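You operate a simulated robot arm through the tools that you are given. There is no shell and no other tool.

You are at the controls of a simulated robot arm. One attempt, no reset.

## Task
Wipe the tape outline clean, lay the sealing tape in it and press it down.
Fine: use the green pad and put it back first; tab toward the vacuum ports; press till it is down all along. What is to be rubbed or washed off counts as gone when no trace of it is left.

The check looks at the end state, three seconds after you hand in, the way a careful person would. Anything else that was tipped, shoved, dropped, spilled or broken makes it a failure.

## Robot
A 7-joint arm with a two-finger parallel gripper, fixed in place. Base frame: the origin is on the floor under the middle of its stand, x ahead of it, y to its left, z up; the work surface is at about z = 0.723. Units: m, degrees, N and s.
It reaches about 0.91 m from its shoulder. Its first joint turns from -166.0 to 166.0 degrees. Payload 3.43 kg.
Tool frame: the origin (TCP) lies between the finger pads and is the grasp point; the fingertips stand 0.03 m ahead of it; z points along the fingers, y is the line along which they close. The gripper opens to 0.094 m. The fingers are 0.028 m wide and 0.01 m thick; the gripper's body (0.05 by 0.096 m) begins 0.055 m behind the TCP.
Orientation is told as [roll, pitch, yaw] about the base's x, y, z axes, in that order, counted from this pose: with the fingers straight down and closing along the base's y, the tool's x points along the base's -x, its y along +y and its z along -z.

## Interface
- The arm moves only by the tool send_rows. Its arguments are lists of equal length, an entry for each row: "hand": the opening, from 0 (shut) to 1 (fully open); "slide": the shift along the tool's x, y, z in units of 300 mm (1.0 is 300 mm), a list of three; "turn": the turn, a rotation vector about the tool's x, y, z in units of 60 degrees (1.0 is 60 degrees), a list of three. In form: {"hand": [hand, ...], "slide": [[x, y, z], ...], "turn": [[rx, ry, rz], ...]}. A call has 1 to 20 rows; each row is the pose to reach, as a shift and turn from the pose commanded when the call began, along the tool's axes at that moment. A call with a number of a shift or a turn outside -1 to 1 is refused whole. Each row takes 0.2 s and may step no farther than 0.05 m and 8.6 degrees from the row before; otherwise, or with a gripper value out of range, the whole call is refused. Where a pose cannot be reached the arm comes as near as it can. A force on the tool above 40 N (or 10 N above the force at the start of the call, whichever is more), or a blocked arm, ends the call early, and 0.2 s more pass. The fingers move at their own pace (about 0.045 m/s each) and stop on an object; they squeeze with about 30 N. The grip force told is the motor's: it shows also when the fingers shut on nothing. Time passes only in rows, and 0.2 s behind the last, so rows that repeat a pose let the fingers close. It gives the time, the measured TCP pose, the force on the tool (base axes), the opening and the grip force at its end, in the units of the frame above (readings bear some noise), with the torque about the TCP (base axes, N m) and any sound that the robot's microphone picked up.
- Cameras (640 x 400 px; columns grow to the right, rows downward): "scene" is fixed at [0.2221, 0.6478, 1.4671]; the picture's right is [-0.46, -0.89, 0.00], its down [-0.75, 0.39, -0.53] and it looks along [0.47, -0.24, -0.85] (base axes); focal length 335 px, centre (320, 200). "wrist" rides on the gripper at [0.076, 0.014, -0.103] in the tool frame; the picture's right is [-0.18, 0.98, 0.00], its down [-0.75, -0.14, -0.64] and it looks along [-0.63, -0.12, 0.77] (tool axes); focal length 243 px, centre (320, 200). There is no depth. A picture from a camera that has moved, and an enlarged one, comes with that camera's place and axes in the base frame and with its lens.
- capture(camera): a new picture of that camera. No time passes.
- move_column(by): slides the trunk up (or, below 0, down) by that many m; the arm rides with it, the base frame stays. It gives what a move gives, with no picture.
- close_up(camera, box): a new picture of the part [left, top, right, bottom] of that camera's present view, enlarged. No time passes.
- hand_in(): hands the job in; it is judged then, once.

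Nothing tells you positions but the pictures and the camera data. Unless the task says otherwise, let go and move clear before handing in.

The tools are called after "Emit:" as a command line: name --argument value ..., lists and objects as JSON in quotes. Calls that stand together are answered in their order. send_rows: Moves the arm, as the interface text tells. Its arguments: {"type":"object","properties":{"hand":{"type":"array"},"slide":{"type":"array"},"turn":{"type":"array"}},"required":["hand","slide","turn"]} The other tools are called the same way: move_column (by) moves the trunk up or down; capture (camera) takes a picture; close_up (camera, box) takes an enlarged picture of a part of a camera's view; hand_in () hands the job in.

At the start:

```text
time_s: 0.0
eef_pos: [0.5697, 0.3285, 1.0623]
tool_rot: [-2.1, 0.5, -1.0]
contact_force: [0.5, 0.1, 0.1]
ft_torque: [0.0, 0.0, 0.05]
grip_width: 0.094
finger_force: 0.0
trunk travel left (down, up): [-0.275, 0.335]
```

scene: 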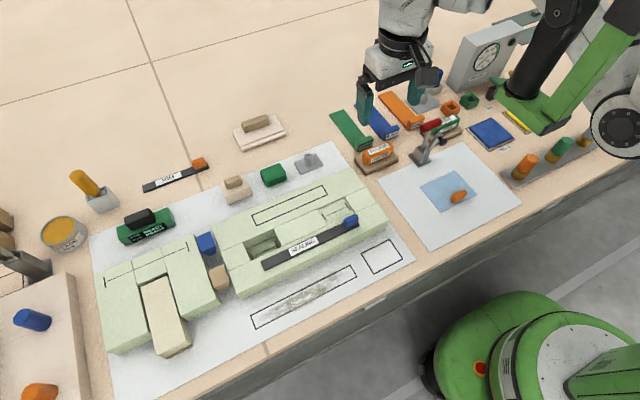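
wrist: 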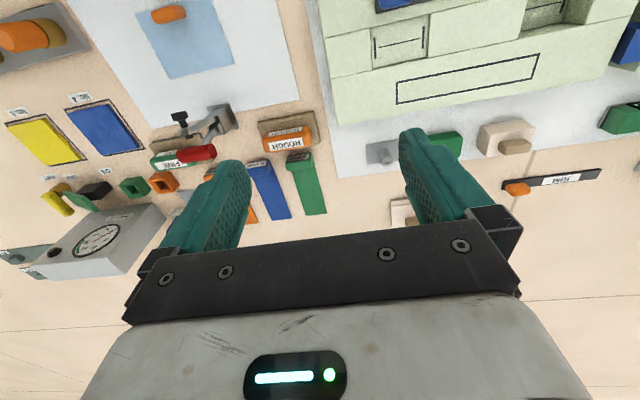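

I see a cluttered bench with a paper/mat, mould blocks, a dark "SEALING" tape strip lying on a block, a smudged tape outline on the near side, and several pads. I'll look closer before moving.

Emit:
close_up --camera "scene" --box '[200, 160, 420, 340]'

Emit:
close_up --camera "scene" --box '[320, 70, 520, 200]'

Emit:
close_up --camera "scene" --box '[80, 110, 320, 260]'

Emit:
close_up --camera "scene" --box '[0, 160, 240, 400]'

Emit:
close_up --camera "scene" --box '[380, 80, 640, 250]'

Emit:
close_up --camera "wrist" --box '[0, 80, 340, 260]'

```text
2.22 times, centred on (310, 250) of scene
camera zoom: at [0.2221, 0.6478, 1.4671], right [-0.46, -0.89, 0.0], down [-0.75, 0.39, -0.53], along [0.47, -0.24, -0.85], focal length 744 px, centre (342, 89)
```

zoom: 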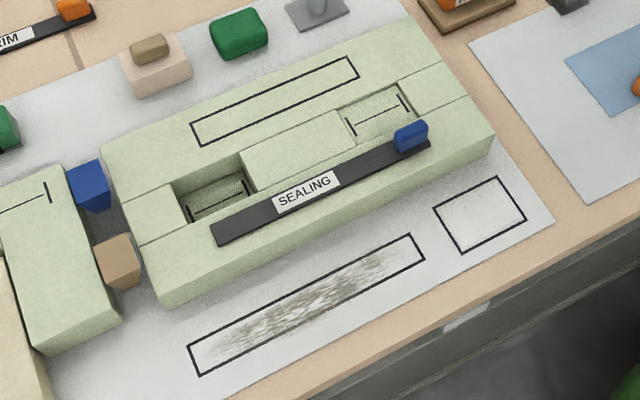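

```text
3.08 times, centred on (420, 135) of scene
camera zoom: at [0.2221, 0.6478, 1.4671], right [-0.46, -0.89, 0.0], down [-0.75, 0.39, -0.53], along [0.47, -0.24, -0.85], focal length 1031 px, centre (12, 400)
```

zoom: 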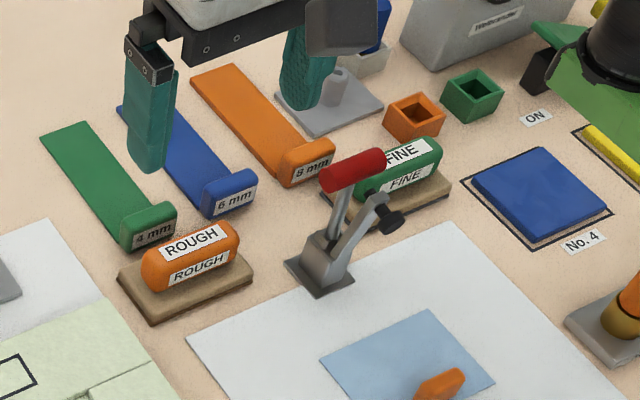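

```text
2.67 times, centred on (200, 185) of scene
camera zoom: at [0.2221, 0.6478, 1.4671], right [-0.46, -0.89, 0.0], down [-0.75, 0.39, -0.53], along [0.47, -0.24, -0.85], focal length 893 px, centre (640, 240)
```

zoom: 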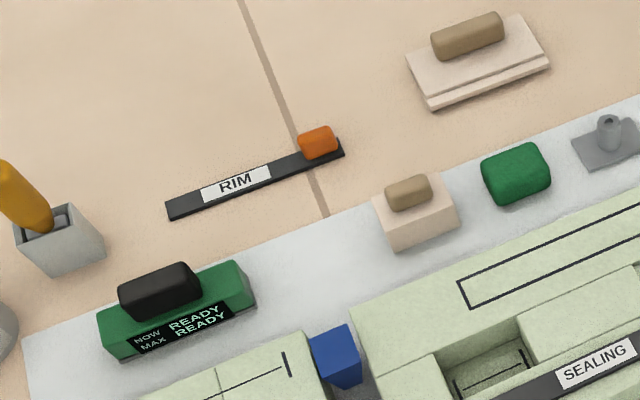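

```text
1.67 times, centred on (120, 280) of scene
camera zoom: at [0.2221, 0.6478, 1.4671], right [-0.46, -0.89, 0.0], down [-0.75, 0.39, -0.53], along [0.47, -0.24, -0.85], focal length 558 px, centre (653, 67)
```

zoom: 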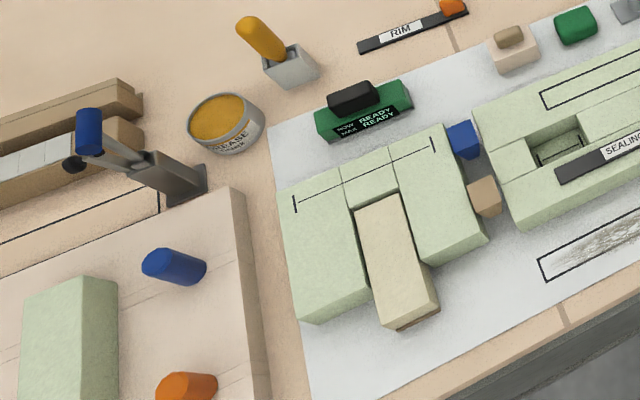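

```text
2.35 times, centred on (510, 165) of scene
camera zoom: at [0.2221, 0.6478, 1.4671], right [-0.46, -0.89, 0.0], down [-0.75, 0.39, -0.53], along [0.47, -0.24, -0.85], focal length 788 px, centre (-127, 282)
```

zoom: 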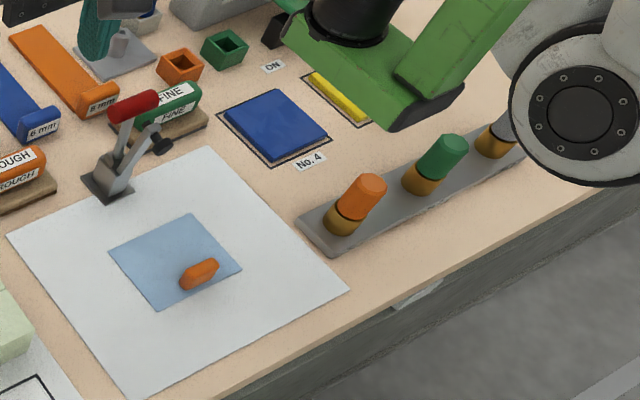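

```text
1.88 times, centred on (170, 170) of wrist
camera zoom: at [0.4948, 0.3476, 1.1642], right [0.2, 0.98, -0.04], down [0.76, -0.13, 0.64], along [0.62, -0.16, -0.77], focal length 457 px, centre (602, 256)
```

zoom: 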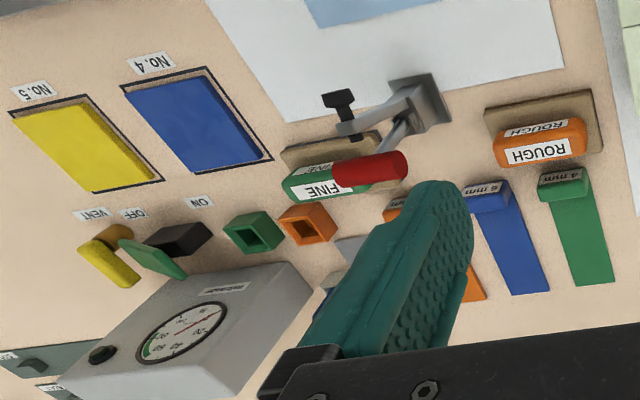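

The outline lies along base y at about x=0.43, y from 0.45 to 0.70, smudged with grey. I need to identify the "green pad" and the "vacuum ports" for certain, so I'll zoom further.

Emit:
close_up --camera "wrist" --box '[0, 170, 170, 290]'

Emit:
close_up --camera "scene" --box '[430, 0, 560, 130]'

Emit:
close_up --camera "scene" --box '[220, 100, 340, 200]'

Emit:
close_up --camera "wrist" --box '[340, 0, 640, 230]'

Emit:
close_up --camera "scene" --box '[240, 210, 370, 330]'

Emit:
close_up --camera "scene" --box '[0, 180, 110, 300]'

```text
3.33 times, centred on (85, 230) of wrist
camera zoom: at [0.4948, 0.3476, 1.1642], right [0.2, 0.98, -0.04], down [0.76, -0.13, 0.64], along [0.62, -0.16, -0.77], focal length 809 px, centre (1103, 100)
```

zoom: 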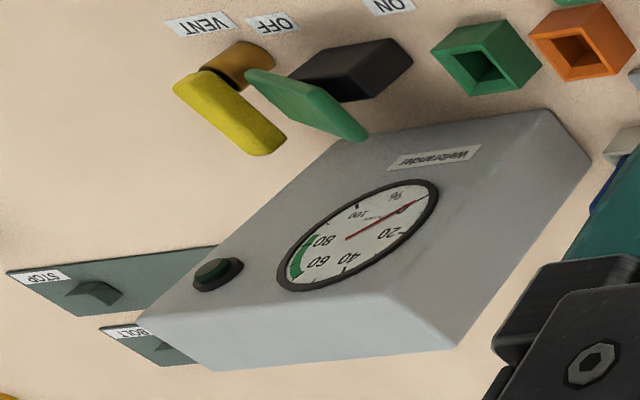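

```text
3.08 times, centred on (495, 65) of scene
camera zoom: at [0.2221, 0.6478, 1.4671], right [-0.46, -0.89, 0.0], down [-0.75, 0.39, -0.53], along [0.47, -0.24, -0.85], focal length 1031 px, centre (-218, 615)
```

zoom: 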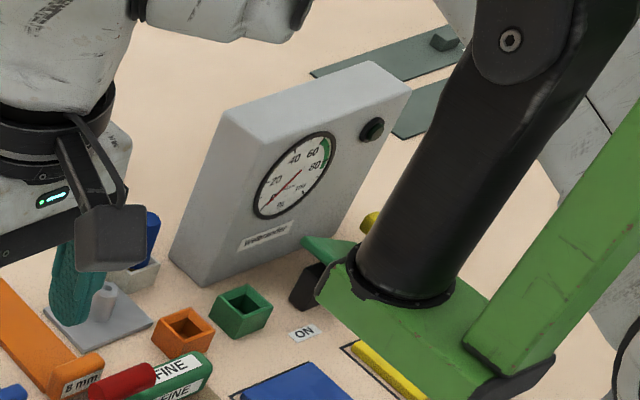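

```text
4.00 times, centred on (280, 150) of scene
camera zoom: at [0.2221, 0.6478, 1.4671], right [-0.46, -0.89, 0.0], down [-0.75, 0.39, -0.53], along [0.47, -0.24, -0.85], focal length 1340 px, centre (480, 400)
```

zoom: 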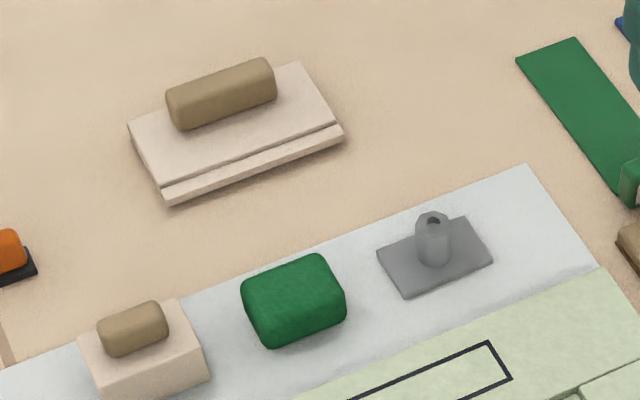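

```text
1.74 times, centred on (490, 115) of wrist
camera zoom: at [0.4948, 0.3476, 1.1642], right [0.2, 0.98, -0.04], down [0.76, -0.13, 0.64], along [0.62, -0.16, -0.77], focal length 422 px, centre (24, 348)
```

zoom: 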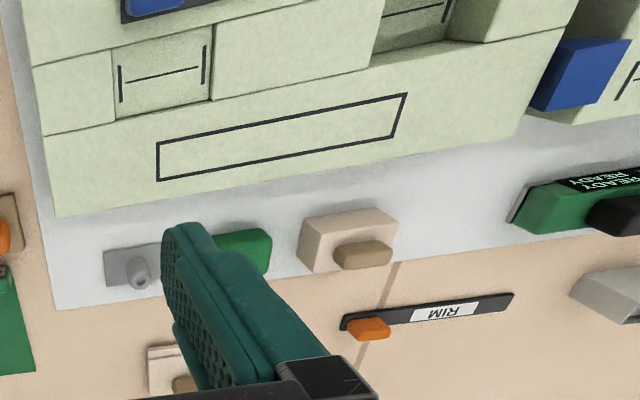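

```text
3.33 times, centred on (305, 270) of scene
camera zoom: at [0.2221, 0.6478, 1.4671], right [-0.46, -0.89, 0.0], down [-0.75, 0.39, -0.53], along [0.47, -0.24, -0.85], focal length 1117 px, centre (370, -33)
```

zoom: 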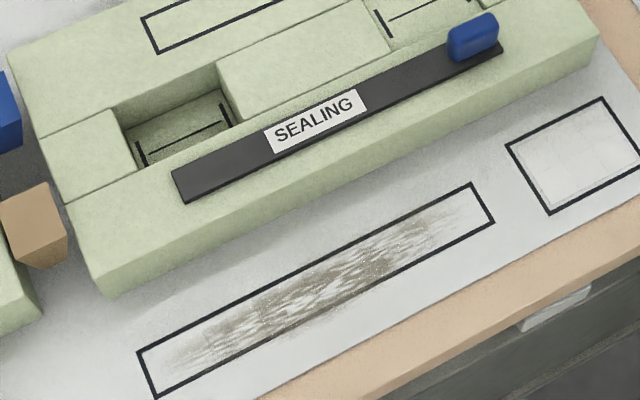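

```text
3.33 times, centred on (55, 240) of scene
camera zoom: at [0.2221, 0.6478, 1.4671], right [-0.46, -0.89, 0.0], down [-0.75, 0.39, -0.53], along [0.47, -0.24, -0.85], focal length 1117 px, centre (1203, 67)
```

zoom: 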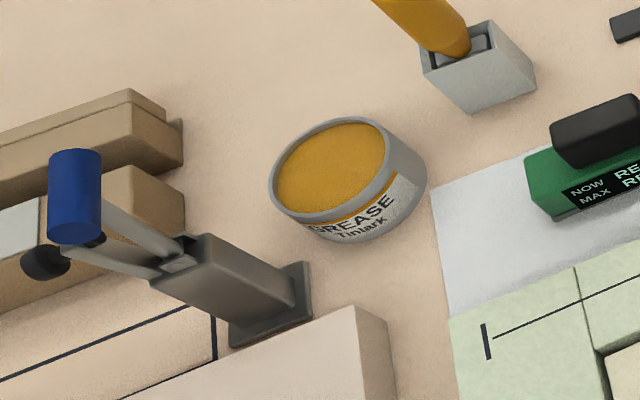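

The dark green rounded pad sits on the mat at about (0.75, 0.52), and the vacuum gauge, valve and port fittings are all toward −y. I'll straighten the tool and bring the wrist camera over for a survey.

Emit:
send_rows --hand '[1, 1, 1, 1, 1, 1]' --slide '[[0.03, 0.1, -0.03], [0.08, 0.2, -0.06], [0.13, 0.3, -0.1], [0.18, 0.4, -0.13], [0.23, 0.5, -0.16], [0.26, 0.6, -0.2]]' --turn '[[-0.01, -0.003, -0.005], [-0.02, -0.006, -0.01], [-0.035, -0.0083, -0.0167], [-0.035, -0.0083, -0.0167], [-0.035, -0.0083, -0.0167], [-0.035, -0.0083, -0.0167]]'

Emit:
capture --camera "wrist"

Emit:
capture --camera "scene"

```text
time_s: 1.4
eef_pos: [0.4977, 0.5123, 1.1168]
tool_rot: [0.1, 0.1, 0.0]
contact_force: [-1.0, -0.6, 0.1]
ft_torque: [0.01, 0.0, 0.02]
grip_width: 0.0938
finger_force: 0.1
trunk travel left (down, up): [-0.275, 0.335]
```

```text
taken
camera wrist: at [0.4214, 0.5248, 1.2195], right [0.18, 0.98, 0.0], down [0.75, -0.14, 0.64], along [0.63, -0.12, -0.77], focal length 243 px, centre (320, 200)
```

wrist: 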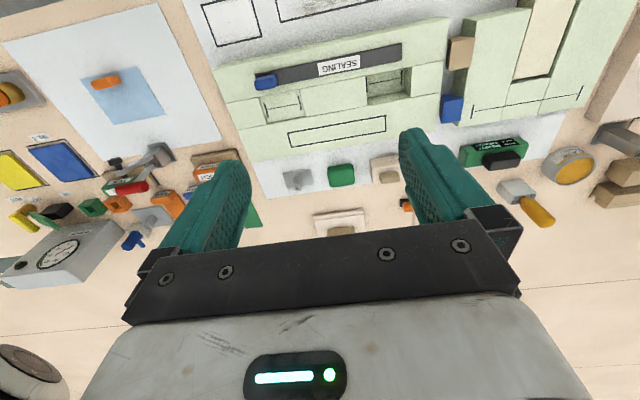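

```text
taken
```

scene: 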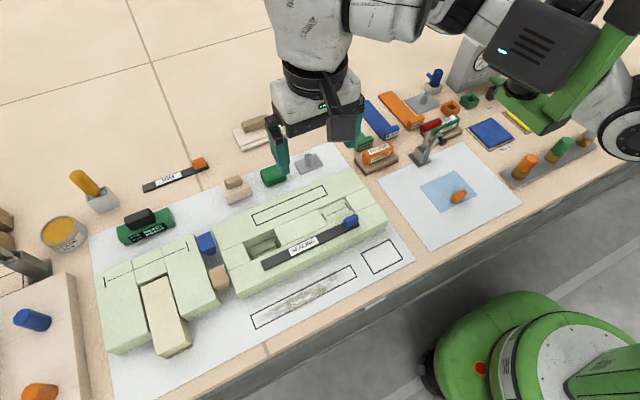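

The tool is now aligned. I'll zoom in on the fittings around the gauge and on the left side of the bench to settle where the vacuum ports are.

Emit:
close_up --camera "scene" --box '[380, 60, 520, 150]'

Emit:
close_up --camera "wrist" --box '[0, 130, 220, 280]'

Emit:
close_up --camera "wrist" --box '[430, 70, 640, 230]'

Emit:
close_up --camera "wrist" --box '[210, 0, 450, 200]'

```text
4.44 times, centred on (450, 105) of scene
camera zoom: at [0.2221, 0.6478, 1.4671], right [-0.46, -0.89, 0.0], down [-0.75, 0.39, -0.53], along [0.47, -0.24, -0.85], focal length 1489 px, centre (-258, 622)
```

zoom: 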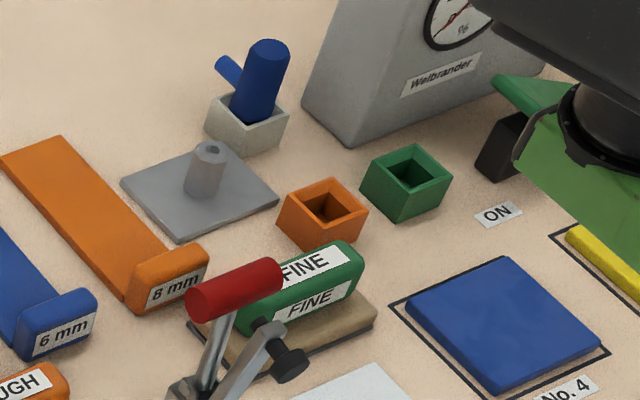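

```text
2.67 times, centred on (110, 205) of wrist
camera zoom: at [0.4214, 0.5248, 1.2195], right [0.18, 0.98, 0.0], down [0.75, -0.14, 0.64], along [0.63, -0.12, -0.77], focal length 647 px, centre (880, 187)
```

zoom: 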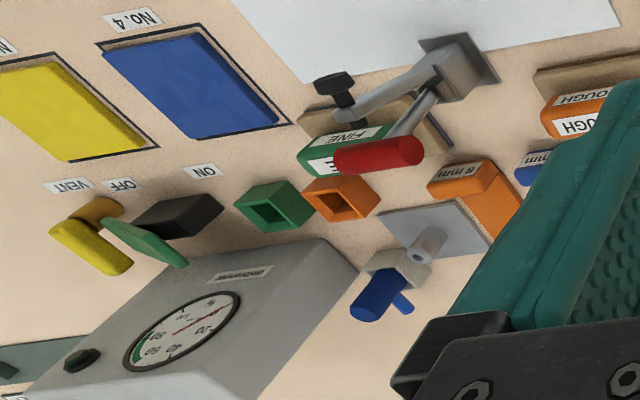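

```text
2.50 times, centred on (535, 150) of wrist
camera zoom: at [0.4214, 0.5248, 1.2195], right [0.18, 0.98, 0.0], down [0.75, -0.14, 0.64], along [0.63, -0.12, -0.77], focal length 606 px, centre (-218, 325)
```

zoom: 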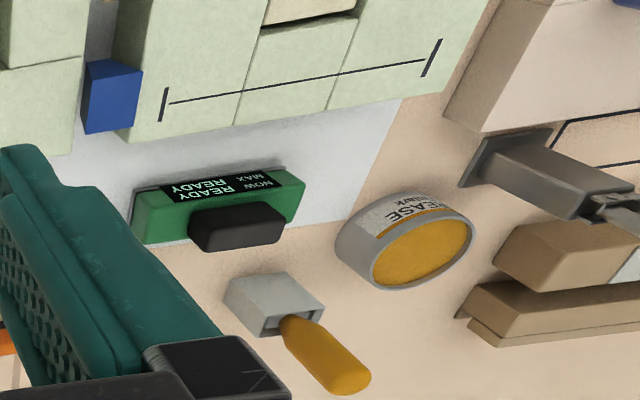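

```text
2.00 times, centred on (330, 100) of wrist
camera zoom: at [0.4214, 0.5248, 1.2195], right [0.18, 0.98, 0.0], down [0.75, -0.14, 0.64], along [0.63, -0.12, -0.77], focal length 485 px, centre (300, 400)
```

zoom: 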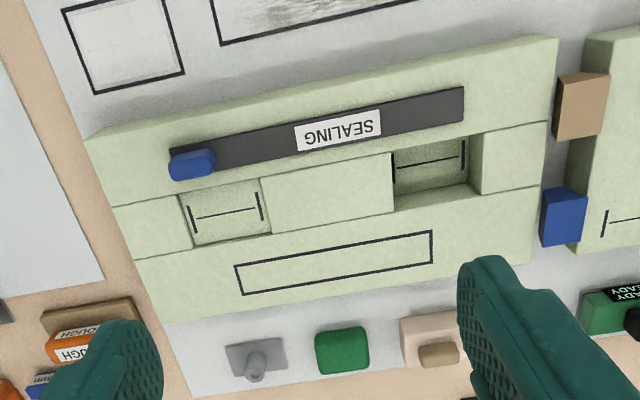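

All vacuum fittings (nozzle plates, sockets, gauge valve) are on the −y side, so the tab must end up at the −y end of the outline (outline about x 0.412–0.444, y 0.4525–0.702). Next I'll move over the green pad near (0.75, 0.516) and look at it from close range.

Emit:
send_rows --hand '[1, 1, 1, 1, 1, 1, 1]' --slide '[[-0.12, 0.0, 0.07], [-0.24, 0.0, 0.14], [-0.36, 0.0, 0.21], [-0.48, 0.0, 0.28], [-0.6, 0.0, 0.38], [-0.7, 0.0, 0.48], [-0.78, 0.0, 0.56]]' --turn '[[0, 0, 0], [0, 0, 0], [0, 0, 0], [0, 0, 0], [0, 0, 0], [0, 0, 0], [0, 0, 0]]'

Emit:
capture --camera "wrist"

Emit:
capture --camera "scene"

```text
time_s: 3.0
eef_pos: [0.7313, 0.515, 0.9513]
tool_rot: [-0.1, 0.0, 0.1]
contact_force: [0.9, -0.8, 0.5]
ft_torque: [0.0, -0.02, -0.01]
grip_width: 0.0938
finger_force: 0.0
trunk travel left (down, up): [-0.275, 0.335]
```

```text
taken
camera wrist: at [0.6549, 0.528, 1.0537], right [0.18, 0.98, 0.0], down [0.75, -0.14, 0.64], along [0.63, -0.12, -0.77], focal length 243 px, centre (320, 200)
```

wrist: 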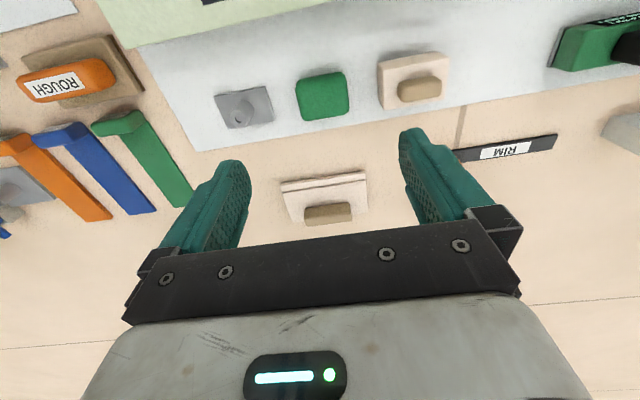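

```text
taken
```

scene: 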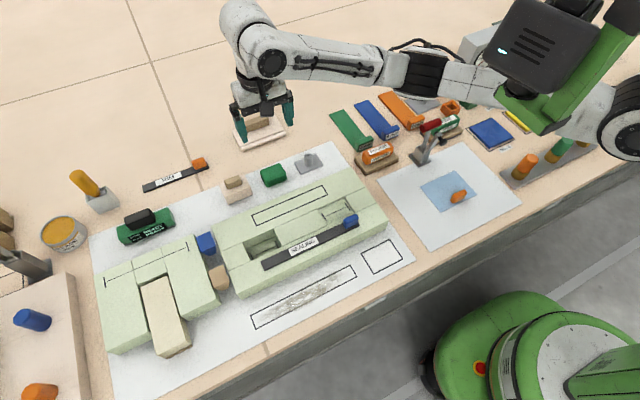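

The arm reaches here fine. I'll zoom on the pad and its neighbours to fix its pose.

Emit:
close_up --camera "wrist" --box '[200, 40, 460, 200]'

Emit:
close_up --camera "scene" --box '[210, 130, 340, 210]'

```text
2.46 times, centred on (330, 120) of wrist
camera zoom: at [0.6549, 0.528, 1.0537], right [0.18, 0.98, 0.0], down [0.75, -0.14, 0.64], along [0.63, -0.12, -0.77], focal length 597 px, centre (295, 397)
```

zoom: 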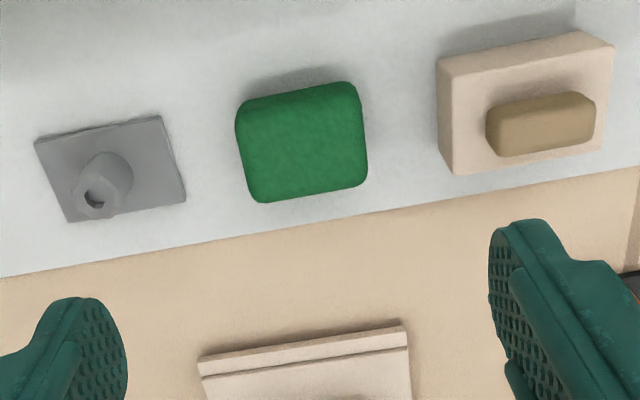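

```text
4.92 times, centred on (275, 170) of scene
camera zoom: at [0.2221, 0.6478, 1.4671], right [-0.46, -0.89, 0.0], down [-0.75, 0.39, -0.53], along [0.47, -0.24, -0.85], focal length 1649 px, centre (542, 348)
```

zoom: 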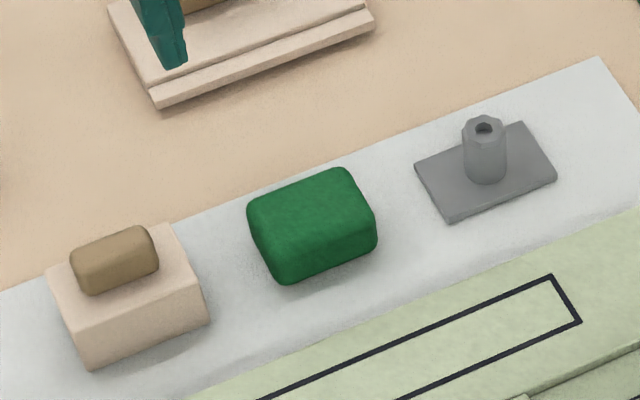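

The pad is about 0.06 (y) × 0.042 (x), centred near (0.75, 0.515), and aligned with the base axes. I'll lower to just above it and check the alignment.

Emit:
send_rows --hand '[0.95, 0.9, 0.86, 0.86]' --slide '[[-0.0203, 0.0, 0.11], [-0.0423, 0.0, 0.22], [-0.0623, 0.0, 0.33], [-0.0623, 0.0, 0.39]]' --turn '[[0, 0, 0], [0, 0, 0], [0, 0, 0], [0, 0, 0]]'

Emit:
capture --camera "wrist"

Emit:
close_up --camera "scene" --box '[190, 60, 370, 220]'

```text
time_s: 4.0
eef_pos: [0.7499, 0.5123, 0.8326]
tool_rot: [0.1, 0.2, 0.1]
contact_force: [-0.3, -0.2, 0.0]
ft_torque: [-0.01, 0.02, -0.01]
grip_width: 0.0805
finger_force: 0.1
trunk travel left (down, up): [-0.275, 0.335]
```

```text
taken
camera wrist: at [0.6724, 0.5265, 0.935], right [0.18, 0.98, 0.0], down [0.75, -0.14, 0.64], along [0.63, -0.12, -0.77], focal length 243 px, centre (320, 200)
```

wrist: 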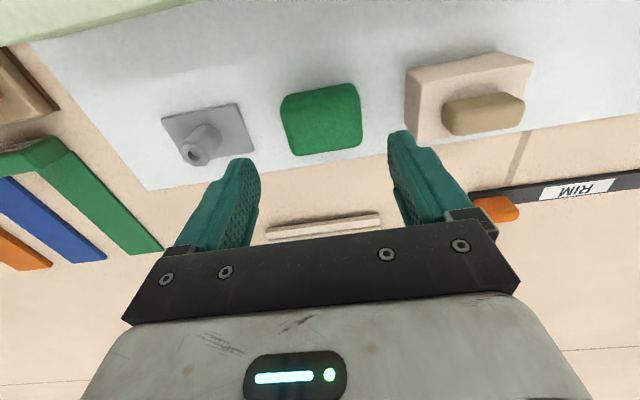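

```text
2.50 times, centred on (280, 140) of scene
camera zoom: at [0.2221, 0.6478, 1.4671], right [-0.46, -0.89, 0.0], down [-0.75, 0.39, -0.53], along [0.47, -0.24, -0.85], focal length 838 px, centre (420, 350)
```

zoom: 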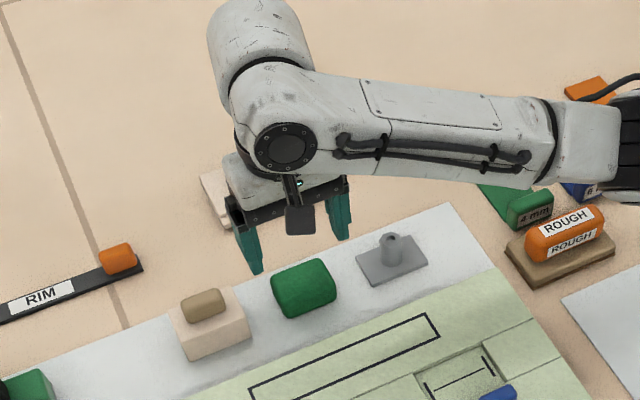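

The gripper is centred over the pad (about (0.749, 0.514)) with clearance to the nozzle plate and beige block. I'll descend in two steps, watching the force.

Emit:
send_rows --hand '[0.86, 0.86, 0.86, 0.86]' --slide '[[0.003, 0.003, 0.08], [0.003, 0.003, 0.15], [0.003, 0.003, 0.22], [0.003, 0.003, 0.22]]' --turn '[[0, 0, 0], [0, 0, 0], [0, 0, 0], [0, 0, 0]]'

Emit:
capture --camera "wrist"

Emit:
close_up --camera "scene" --box '[190, 100, 370, 220]'

```text
time_s: 5.0
eef_pos: [0.7472, 0.5134, 0.764]
tool_rot: [0.0, 0.0, -0.1]
contact_force: [-0.7, 0.4, -1.2]
ft_torque: [0.0, -0.02, 0.02]
grip_width: 0.0809
finger_force: 0.2
trunk travel left (down, up): [-0.275, 0.335]
```

```text
taken
camera wrist: at [0.6703, 0.5264, 0.8672], right [0.18, 0.98, 0.0], down [0.75, -0.14, 0.64], along [0.63, -0.12, -0.77], focal length 243 px, centre (320, 200)
```

wrist: 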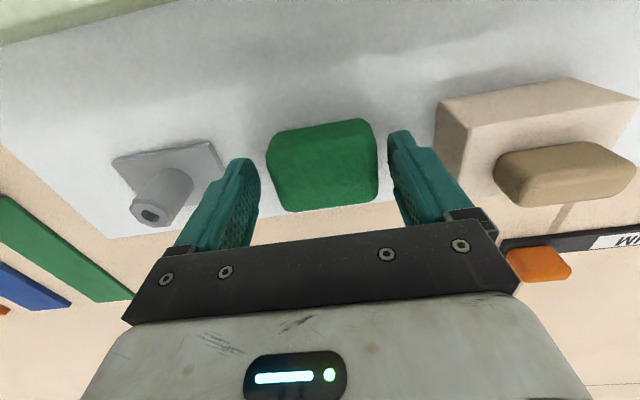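

```text
3.33 times, centred on (280, 160) of scene
camera zoom: at [0.2221, 0.6478, 1.4671], right [-0.46, -0.89, 0.0], down [-0.75, 0.39, -0.53], along [0.47, -0.24, -0.85], focal length 1117 px, centre (453, 333)
```

zoom: 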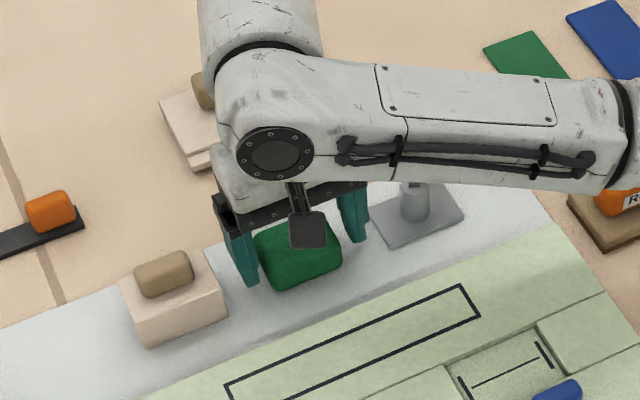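

Fingers straddle the pad on both sides with the tips just above the mat. I'll close on it now.

Emit:
send_rows --hand '[0.4, 0.3, 0.3, 0.3, 0.3]' --slide '[[0, 0, 0], [0, 0, 0], [0, 0, 0], [0, 0, 0], [0, 0, 0]]' --turn '[[0, 0, 0], [0, 0, 0], [0, 0, 0], [0, 0, 0], [0, 0, 0]]'

Emit:
capture --camera "wrist"

```text
time_s: 6.2
eef_pos: [0.7467, 0.513, 0.7644]
tool_rot: [-0.1, 0.2, 0.2]
contact_force: [0.2, 0.0, -0.1]
ft_torque: [-0.01, -0.02, 0.01]
grip_width: 0.0606
finger_force: 30.0
trunk travel left (down, up): [-0.275, 0.335]
```

```text
taken
camera wrist: at [0.6702, 0.5265, 0.8674], right [0.18, 0.98, 0.0], down [0.75, -0.14, 0.64], along [0.63, -0.12, -0.77], focal length 243 px, centre (320, 200)
```

wrist: 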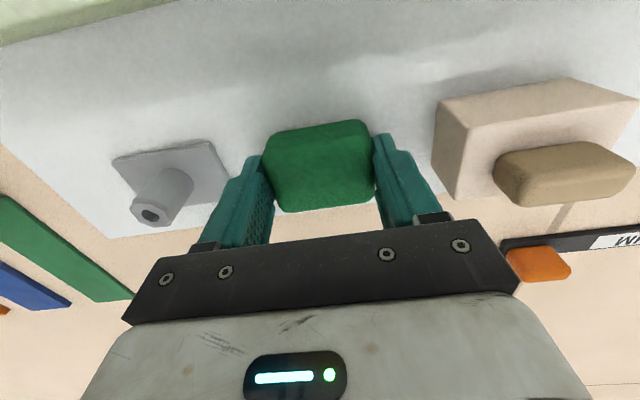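

The pad is gripped (width 0.0606). I'll lift straight up and check it holds, then carry it over to the outline.

Emit:
send_rows --hand '[0.3, 0.3, 0.3, 0.3]' --slide '[[0, 0, -0.05], [0, 0, -0.18], [0, 0, -0.32], [0, 0, -0.42]]' --turn '[[0, 0, 0], [0, 0, 0], [0, 0, 0], [0, 0, 0]]'

Emit:
capture --camera "wrist"

```text
time_s: 7.2
eef_pos: [0.7482, 0.5129, 0.8912]
tool_rot: [0.0, 0.1, 0.2]
contact_force: [-0.6, 0.1, -0.6]
ft_torque: [-0.02, 0.0, 0.02]
grip_width: 0.0284
finger_force: 0.0
trunk travel left (down, up): [-0.275, 0.335]
```

```text
taken
camera wrist: at [0.6719, 0.5264, 0.9935], right [0.18, 0.98, 0.0], down [0.75, -0.14, 0.64], along [0.63, -0.12, -0.77], focal length 243 px, centre (320, 200)
```

wrist: 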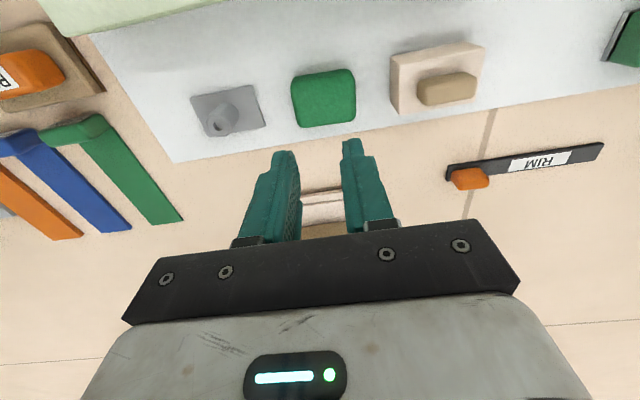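

The fingers slipped off; the pad is still in its place. It's lower than I thought (top about 0.755, rounded), so I'll regrip deeper with the tips about 3 mm above the mat.

Emit:
send_rows --hand '[0.86, 0.86, 0.86, 0.86, 0.86, 0.86]' --slide '[[-0.003, 0.002, 0.0], [-0.003, 0.002, 0.1], [-0.003, 0.002, 0.25], [-0.003, 0.002, 0.38], [-0.003, 0.002, 0.435], [-0.003, 0.002, 0.443]]' --turn '[[0, 0, 0], [0, 0, 0], [0, 0, 0], [0, 0, 0], [0, 0, 0], [0, 0, 0]]'

Emit:
capture --camera "wrist"

```text
time_s: 8.6
eef_pos: [0.749, 0.5129, 0.7569]
tool_rot: [0.0, 0.0, 0.1]
contact_force: [0.3, 0.4, -0.7]
ft_torque: [-0.01, -0.02, 0.0]
grip_width: 0.0809
finger_force: 0.0
trunk travel left (down, up): [-0.275, 0.335]
```

```text
taken
camera wrist: at [0.6722, 0.5271, 0.8607], right [0.18, 0.98, 0.0], down [0.75, -0.14, 0.64], along [0.63, -0.12, -0.77], focal length 243 px, centre (320, 200)
```

wrist: 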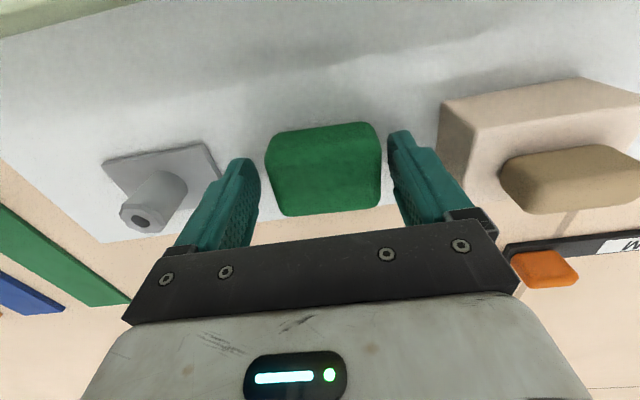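

Tips are now about 3 mm above the mat. Closing fully and lifting slowly.

Emit:
send_rows --hand '[0.3, 0.1, 0.0, 0.0, 0.0, 0.0]' --slide '[[0, 0, 0], [0, 0, 0], [0, 0, 0], [0, 0, 0], [0, 0, 0], [0, 0, 0]]' --turn '[[0, 0, 0], [0, 0, 0], [0, 0, 0], [0, 0, 0], [0, 0, 0], [0, 0, 0]]'

Emit:
send_rows --hand '[0, 0, 0, 0, 0, 0]' --slide '[[0, 0, -0.01], [0, 0, -0.02], [0, 0, -0.03], [0, 0, -0.045], [0, 0, -0.06], [0, 0, -0.08]]' --turn '[[0, 0, 0], [0, 0, 0], [0, 0, 0], [0, 0, 0], [0, 0, 0], [0, 0, 0]]'

Emit:
capture --camera "wrist"

```text
time_s: 10.0
eef_pos: [0.7486, 0.5132, 0.7593]
tool_rot: [0.0, 0.1, 0.2]
contact_force: [-0.6, 0.0, -0.6]
ft_torque: [0.01, 0.0, 0.01]
grip_width: 0.0655
finger_force: 30.0
trunk travel left (down, up): [-0.275, 0.335]
```

```text
time_s: 11.4
eef_pos: [0.7481, 0.513, 0.7806]
tool_rot: [0.1, 0.1, 0.2]
contact_force: [1.1, 0.5, -0.2]
ft_torque: [0.0, -0.01, -0.02]
grip_width: 0.0657
finger_force: 30.0
trunk travel left (down, up): [-0.275, 0.335]
```

```text
taken
camera wrist: at [0.6716, 0.5277, 0.884], right [0.18, 0.98, 0.0], down [0.75, -0.14, 0.64], along [0.63, -0.12, -0.77], focal length 243 px, centre (320, 200)
```

wrist: 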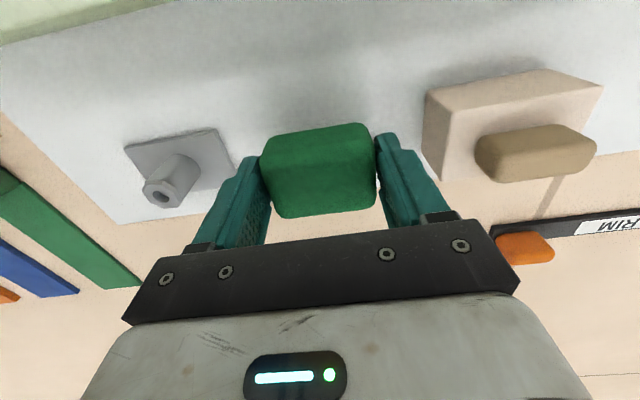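

The pad is held now (width 0.0657). I'll raise it clear of the mould block and carry it toward the outline.

Emit:
send_rows --hand '[0, 0, 0, 0, 0, 0, 0]' --slide '[[0, 0, -0.1], [0, 0, -0.22], [0, 0, -0.34], [0.1, 0.02, -0.34], [0.23, 0.04, -0.34], [0.36, 0.07, -0.34], [0.49, 0.1, -0.34]]' --turn '[[0, 0, 0], [0, 0, 0], [0, 0, 0], [0, 0, 0], [0, 0, 0], [0, 0, 0], [0, 0, 0]]'

Emit:
send_rows --hand '[0, 0, 0, 0, 0, 0]' --slide '[[0.1, 0.06, 0], [0.2, 0.13, 0], [0.3, 0.2, 0], [0.4, 0.27, 0], [0.5, 0.33, 0], [0.575, 0.39, 0]]' --turn '[[0, 0, 0], [0, 0, 0], [0, 0, 0], [0, 0, 0], [0, 0, 0], [0, 0, 0]]'

Emit:
capture --camera "wrist"

Emit:
capture --camera "scene"

```text
time_s: 13.0
eef_pos: [0.6007, 0.5422, 0.8821]
tool_rot: [0.0, 0.1, 0.0]
contact_force: [-0.1, 0.1, -0.7]
ft_torque: [0.02, -0.03, -0.03]
grip_width: 0.0653
finger_force: 30.2
trunk travel left (down, up): [-0.275, 0.335]
```

```text
time_s: 14.4
eef_pos: [0.4286, 0.661, 0.8816]
tool_rot: [0.0, 0.0, -0.1]
contact_force: [0.6, 0.8, -0.5]
ft_torque: [0.02, 0.05, 0.01]
grip_width: 0.0658
finger_force: 29.5
trunk travel left (down, up): [-0.275, 0.335]
```

```text
taken
camera wrist: at [0.3524, 0.6747, 0.9845], right [0.19, 0.98, 0.0], down [0.75, -0.14, 0.64], along [0.63, -0.12, -0.77], focal length 243 px, centre (320, 200)
```

wrist: 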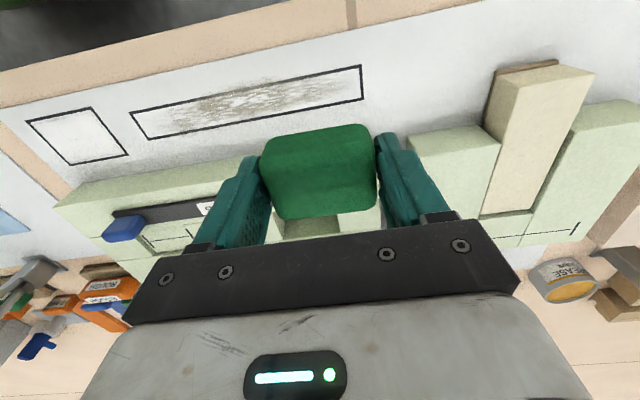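

```text
taken
```

scene: 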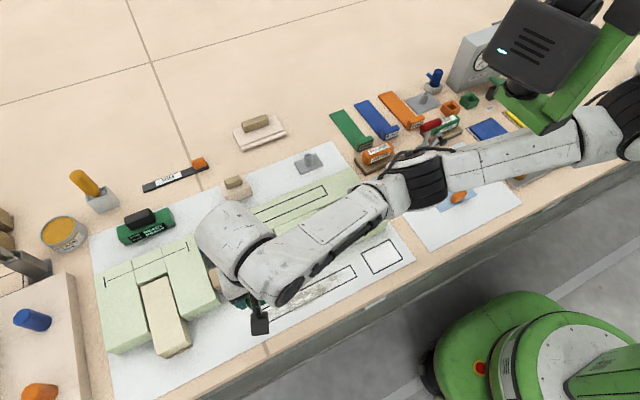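

The outline is clearly visible, centred near x≈0.426, y≈0.579. I'll lower the pad onto its +y end until I feel contact.

Emit:
send_rows --hand '[0, 0, 0, 0, 0]' --slide '[[0.005, 0.02, 0.1], [0.005, 0.03, 0.2], [0.005, 0.03, 0.3], [0.005, 0.03, 0.36], [0.005, 0.03, 0.39]]' --turn '[[0, 0, 0], [0, 0, 0], [0, 0, 0], [0, 0, 0], [0, 0, 0]]'

Emit:
send_rows --hand '[0, 0, 0, 0]' --slide '[[0, 0, 0.006], [0, 0, 0.012], [0, 0, 0.018], [0, 0, 0.022]]' --turn '[[0, 0, 0], [0, 0, 0], [0, 0, 0], [0, 0, 0]]'

Emit:
capture --camera "wrist"

```text
time_s: 15.6
eef_pos: [0.4257, 0.668, 0.7658]
tool_rot: [-0.1, 0.1, 0.0]
contact_force: [0.0, 0.1, -0.9]
ft_torque: [0.02, -0.01, 0.01]
grip_width: 0.0654
finger_force: 30.0
trunk travel left (down, up): [-0.275, 0.335]
```

```text
time_s: 16.6
eef_pos: [0.4249, 0.6702, 0.7601]
tool_rot: [0.0, 0.1, 0.1]
contact_force: [0.0, -0.3, -0.3]
ft_torque: [0.03, 0.04, -0.03]
grip_width: 0.0654
finger_force: 30.0
trunk travel left (down, up): [-0.275, 0.335]
```

```text
taken
camera wrist: at [0.3495, 0.6833, 0.8622], right [0.18, 0.98, 0.0], down [0.75, -0.14, 0.64], along [0.63, -0.12, -0.77], focal length 243 px, centre (320, 200)
```

wrist: 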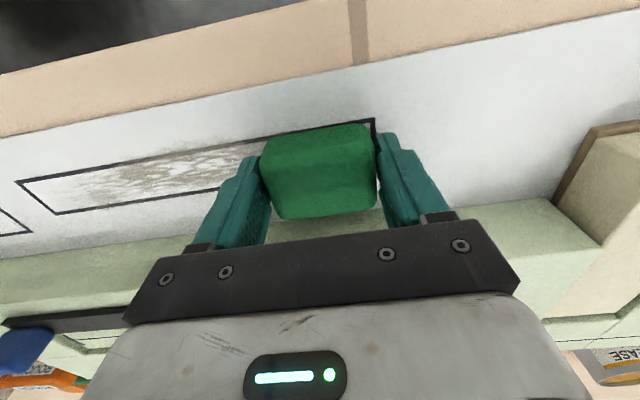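

Still no contact at z≈0.760. Lowering in 1 mm steps.

Emit:
send_rows --hand '[0, 0, 0]' --slide '[[0, 0, 0.004], [0, 0, 0.008], [0, 0, 0.01]]' --turn '[[0, 0, 0], [0, 0, 0], [0, 0, 0]]'

Emit:
send_rows --hand '[0, 0]' --slide '[[0, 0, 0.003], [0, 0, 0.005]]' --turn '[[0, 0, 0], [0, 0, 0]]'

```text
time_s: 17.4
eef_pos: [0.4274, 0.67, 0.7579]
tool_rot: [0.1, -0.1, 0.0]
contact_force: [0.2, 0.3, 1.4]
ft_torque: [-0.02, -0.01, 0.04]
grip_width: 0.0655
finger_force: 29.7
trunk travel left (down, up): [-0.275, 0.335]
```

```text
time_s: 18.0
eef_pos: [0.4273, 0.6705, 0.7583]
tool_rot: [0.1, 0.0, 0.0]
contact_force: [-0.5, -2.1, 9.4]
ft_torque: [-0.38, -0.03, -0.03]
grip_width: 0.0656
finger_force: 30.0
trunk travel left (down, up): [-0.275, 0.335]
```

Contact made with about 9 N. I'll stroke along −y slowly to the other end of the outline and look at the effect.

Emit:
send_rows --hand '[0, 0, 0, 0, 0, 0, 0, 0, 0, 0, 0, 0, 0]' --slide '[[0, -0.05, 0], [0, -0.1, 0], [0, -0.15, 0], [0, -0.2, 0], [0, -0.25, 0], [0, -0.3, 0], [0, -0.35, 0], [0, -0.4, 0], [0, -0.45, 0], [0, -0.5, 0], [0, -0.55, 0], [0, -0.6, 0], [0, -0.62, 0]]' --turn '[[0, 0, 0], [0, 0, 0], [0, 0, 0], [0, 0, 0], [0, 0, 0], [0, 0, 0], [0, 0, 0], [0, 0, 0], [0, 0, 0], [0, 0, 0], [0, 0, 0], [0, 0, 0], [0, 0, 0]]'

Emit:
capture --camera "wrist"

Emit:
capture --camera "scene"

```text
time_s: 20.8
eef_pos: [0.4263, 0.4846, 0.7555]
tool_rot: [0.2, 0.1, 0.0]
contact_force: [1.9, 6.3, 16.4]
ft_torque: [-0.16, -0.03, 0.04]
grip_width: 0.0655
finger_force: 29.6
trunk travel left (down, up): [-0.275, 0.335]
```

```text
taken
camera wrist: at [0.3501, 0.4979, 0.8592], right [0.18, 0.98, 0.0], down [0.75, -0.14, 0.64], along [0.63, -0.12, -0.77], focal length 243 px, centre (320, 200)
```

wrist: 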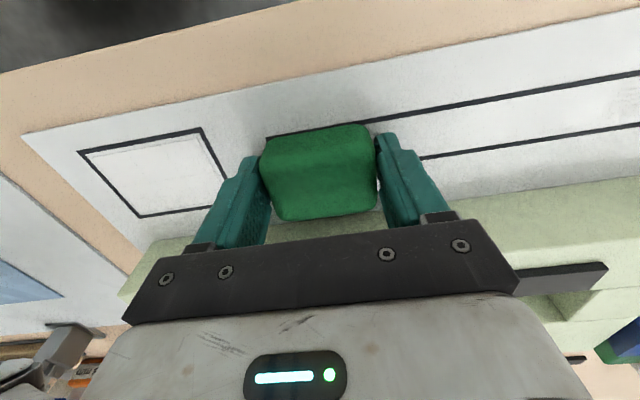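

```text
taken
```

scene: 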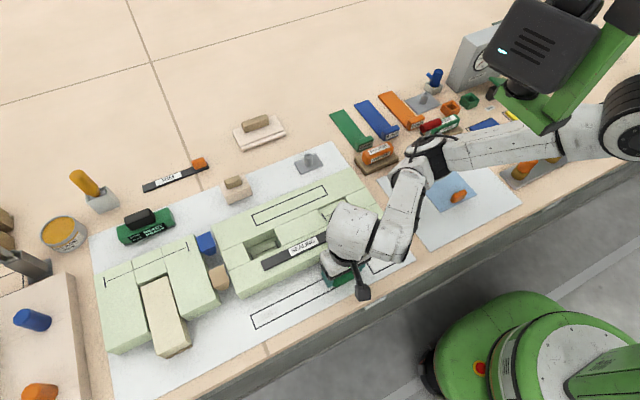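

The smudge vanishes under the pad. I'll make return strokes with small sideways offsets so no trace is left along either edge.

Emit:
send_rows --hand '[0, 0, 0, 0, 0, 0, 0, 0, 0, 0, 0, 0, 0, 0, 0]' --slide '[[-0.012, 0, 0], [-0.022, 0, 0], [-0.022, 0.05, 0], [-0.022, 0.1, 0], [-0.022, 0.15, 0], [-0.022, 0.2, 0], [-0.022, 0.25, 0], [-0.022, 0.3, 0], [-0.022, 0.35, 0], [-0.022, 0.4, 0], [-0.022, 0.45, 0], [-0.022, 0.5, 0], [-0.022, 0.55, 0], [-0.022, 0.6, 0], [-0.022, 0.63, 0]]' --turn '[[0, 0, 0], [0, 0, 0], [0, 0, 0], [0, 0, 0], [0, 0, 0], [0, 0, 0], [0, 0, 0], [0, 0, 0], [0, 0, 0], [0, 0, 0], [0, 0, 0], [0, 0, 0], [0, 0, 0], [0, 0, 0], [0, 0, 0]]'

Emit:
send_rows --hand '[0, 0, 0, 0, 0, 0, 0, 0, 0, 0, 0, 0, 0, 0, 0]' --slide '[[0.02, 0, 0], [0.04, 0, 0], [0.04, -0.05, 0], [0.04, -0.1, 0], [0.04, -0.15, 0], [0.04, -0.2, 0], [0.04, -0.25, 0], [0.04, -0.3, 0], [0.04, -0.35, 0], [0.04, -0.4, 0], [0.04, -0.45, 0], [0.04, -0.5, 0], [0.04, -0.55, 0], [0.04, -0.6, 0], [0.04, -0.63, 0]]' --turn '[[0, 0, 0], [0, 0, 0], [0, 0, 0], [0, 0, 0], [0, 0, 0], [0, 0, 0], [0, 0, 0], [0, 0, 0], [0, 0, 0], [0, 0, 0], [0, 0, 0], [0, 0, 0], [0, 0, 0], [0, 0, 0], [0, 0, 0]]'

Emit:
capture --camera "wrist"

```text
time_s: 24.0
eef_pos: [0.4329, 0.6728, 0.7558]
tool_rot: [0.0, 0.1, 0.0]
contact_force: [-0.3, -5.5, 10.2]
ft_torque: [-0.05, 0.01, -0.02]
grip_width: 0.0653
finger_force: 29.4
trunk travel left (down, up): [-0.275, 0.335]
```

```text
time_s: 27.2
eef_pos: [0.4223, 0.4832, 0.7551]
tool_rot: [0.3, 0.1, 0.1]
contact_force: [1.1, 5.2, 12.7]
ft_torque: [-0.19, 0.03, 0.04]
grip_width: 0.0653
finger_force: 29.5
trunk travel left (down, up): [-0.275, 0.335]
```

```text
taken
camera wrist: at [0.3448, 0.4976, 0.8584], right [0.18, 0.98, 0.0], down [0.75, -0.14, 0.64], along [0.63, -0.12, -0.77], focal length 243 px, centre (320, 200)
```

wrist: 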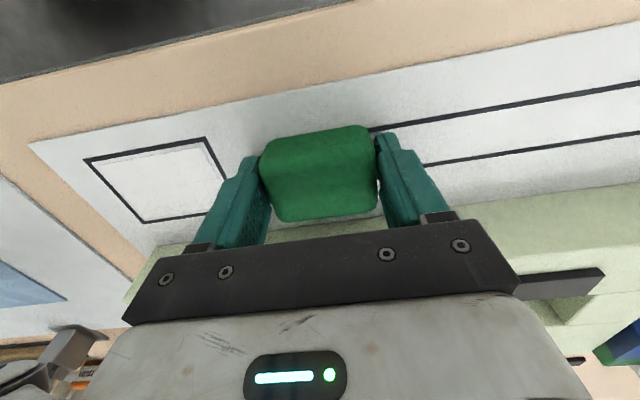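

Three passes done. I'll lift off and inspect the outline for any remaining trace before returning the pad.

Emit:
send_rows --hand '[0, 0, 0, 0, 0, 0, 0]' --slide '[[0, 0, -0.03], [0, 0, -0.14], [0, 0, -0.28], [0, 0, -0.42], [-0.12, 0, -0.42], [-0.26, 0.0, -0.42], [-0.4, 0.0, -0.42]]' --turn '[[0, 0, 0], [0, 0, 0], [0, 0, 0], [0, 0, 0], [0, 0, 0], [0, 0, 0], [0, 0, 0]]'

Emit:
capture --camera "wrist"

Emit:
capture --camera "scene"

Emit:
close_up --camera "scene" --box '[240, 250, 370, 335]'

```text
time_s: 28.8
eef_pos: [0.5414, 0.4865, 0.88]
tool_rot: [0.0, 0.0, 0.2]
contact_force: [-0.8, -0.1, -0.7]
ft_torque: [0.01, -0.02, 0.01]
grip_width: 0.0655
finger_force: 29.7
trunk travel left (down, up): [-0.275, 0.335]
```

```text
taken
camera wrist: at [0.4643, 0.5003, 0.9836], right [0.18, 0.98, 0.0], down [0.75, -0.14, 0.64], along [0.63, -0.12, -0.77], focal length 243 px, centre (320, 200)
```

wrist: 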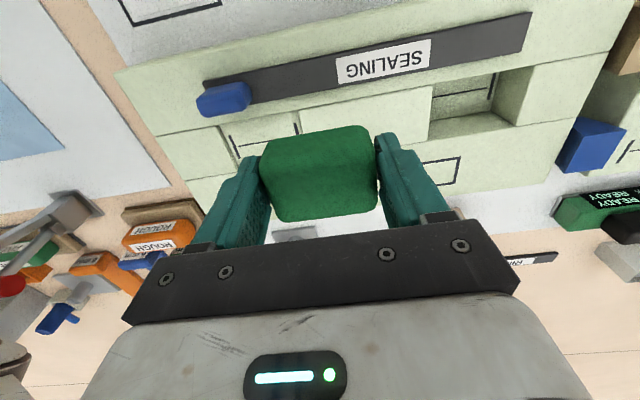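

```text
taken
```

scene: 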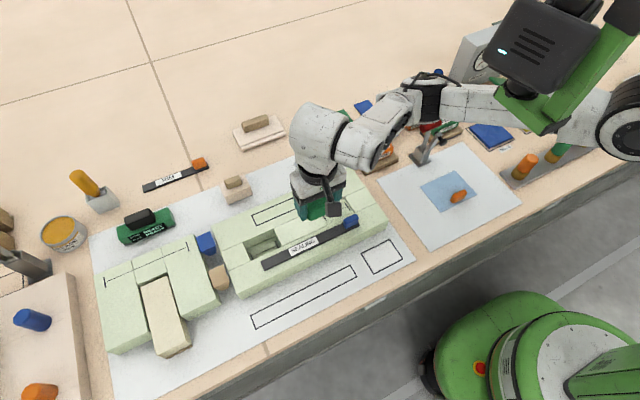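

```text
4.71 times, centred on (305, 292) of scene
camera zoom: at [0.2221, 0.6478, 1.4671], right [-0.46, -0.89, 0.0], down [-0.75, 0.39, -0.53], along [0.47, -0.24, -0.85], focal length 1577 px, centre (391, -235)
```

zoom: 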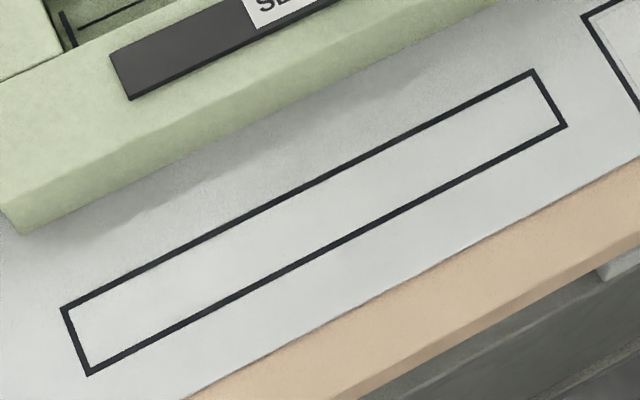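

The outline looks clean; I'll check enlarged once more for a faint residue.

Emit:
close_up --camera "scene" --box '[245, 285, 310, 330]'

Emit:
close_up --camera "scene" --box '[300, 260, 365, 305]'

```text
8.89 times, centred on (278, 308) of scene
camera zoom: at [0.2221, 0.6478, 1.4671], right [-0.46, -0.89, 0.0], down [-0.75, 0.39, -0.53], along [0.47, -0.24, -0.85], focal length 2978 px, centre (698, -756)
```

zoom: 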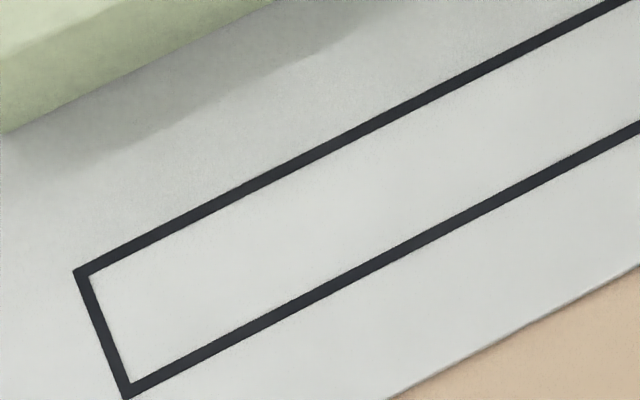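

```text
8.89 times, centred on (332, 282) of scene
camera zoom: at [0.2221, 0.6478, 1.4671], right [-0.46, -0.89, 0.0], down [-0.75, 0.39, -0.53], along [0.47, -0.24, -0.85], focal length 2978 px, centre (209, -533)
```

zoom: 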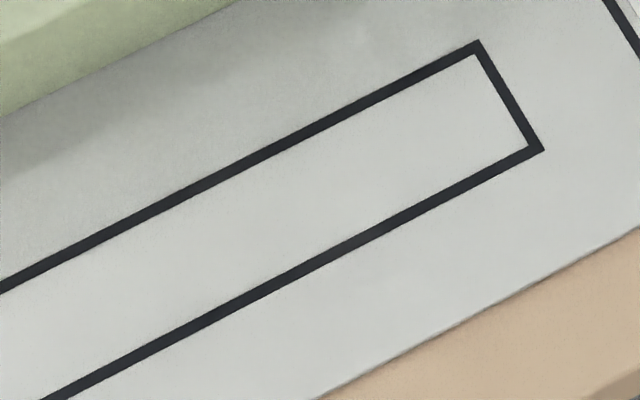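

No trace left inside the outline. Now I'll carry the pad back to exactly where it was picked (about (0.749, 0.513)).

Emit:
send_rows --hand '[0, 0, 0, 0, 0, 0, 0]' --slide '[[-0.1, 0.01, 0], [-0.22, 0.03, 0], [-0.34, 0.05, 0], [-0.46, 0.07, 0], [-0.58, 0.09, 0], [-0.688, 0.1, 0], [-0.688, 0.1, 0.08]]' --turn '[[0, 0, 0], [0, 0, 0], [0, 0, 0], [0, 0, 0], [0, 0, 0], [0, 0, 0], [0, 0, 0]]'

Emit:
capture --camera "wrist"

```text
time_s: 30.4
eef_pos: [0.7484, 0.5134, 0.8553]
tool_rot: [0.1, 0.1, 0.1]
contact_force: [0.2, 0.4, -0.3]
ft_torque: [-0.02, -0.04, 0.0]
grip_width: 0.0654
finger_force: 29.6
trunk travel left (down, up): [-0.275, 0.335]
```

```text
taken
camera wrist: at [0.672, 0.5277, 0.9573], right [0.18, 0.98, 0.0], down [0.75, -0.14, 0.64], along [0.63, -0.12, -0.77], focal length 243 px, centre (320, 200)
```

wrist: 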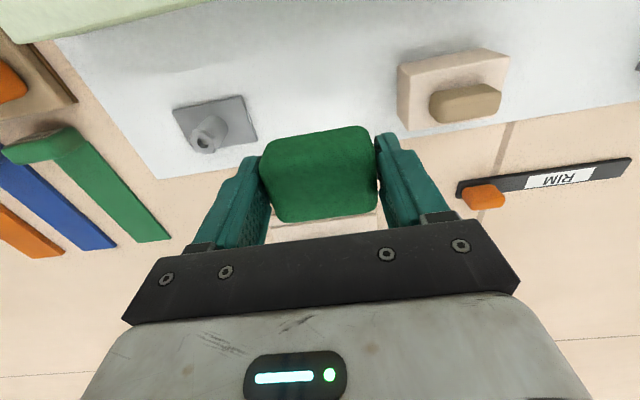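

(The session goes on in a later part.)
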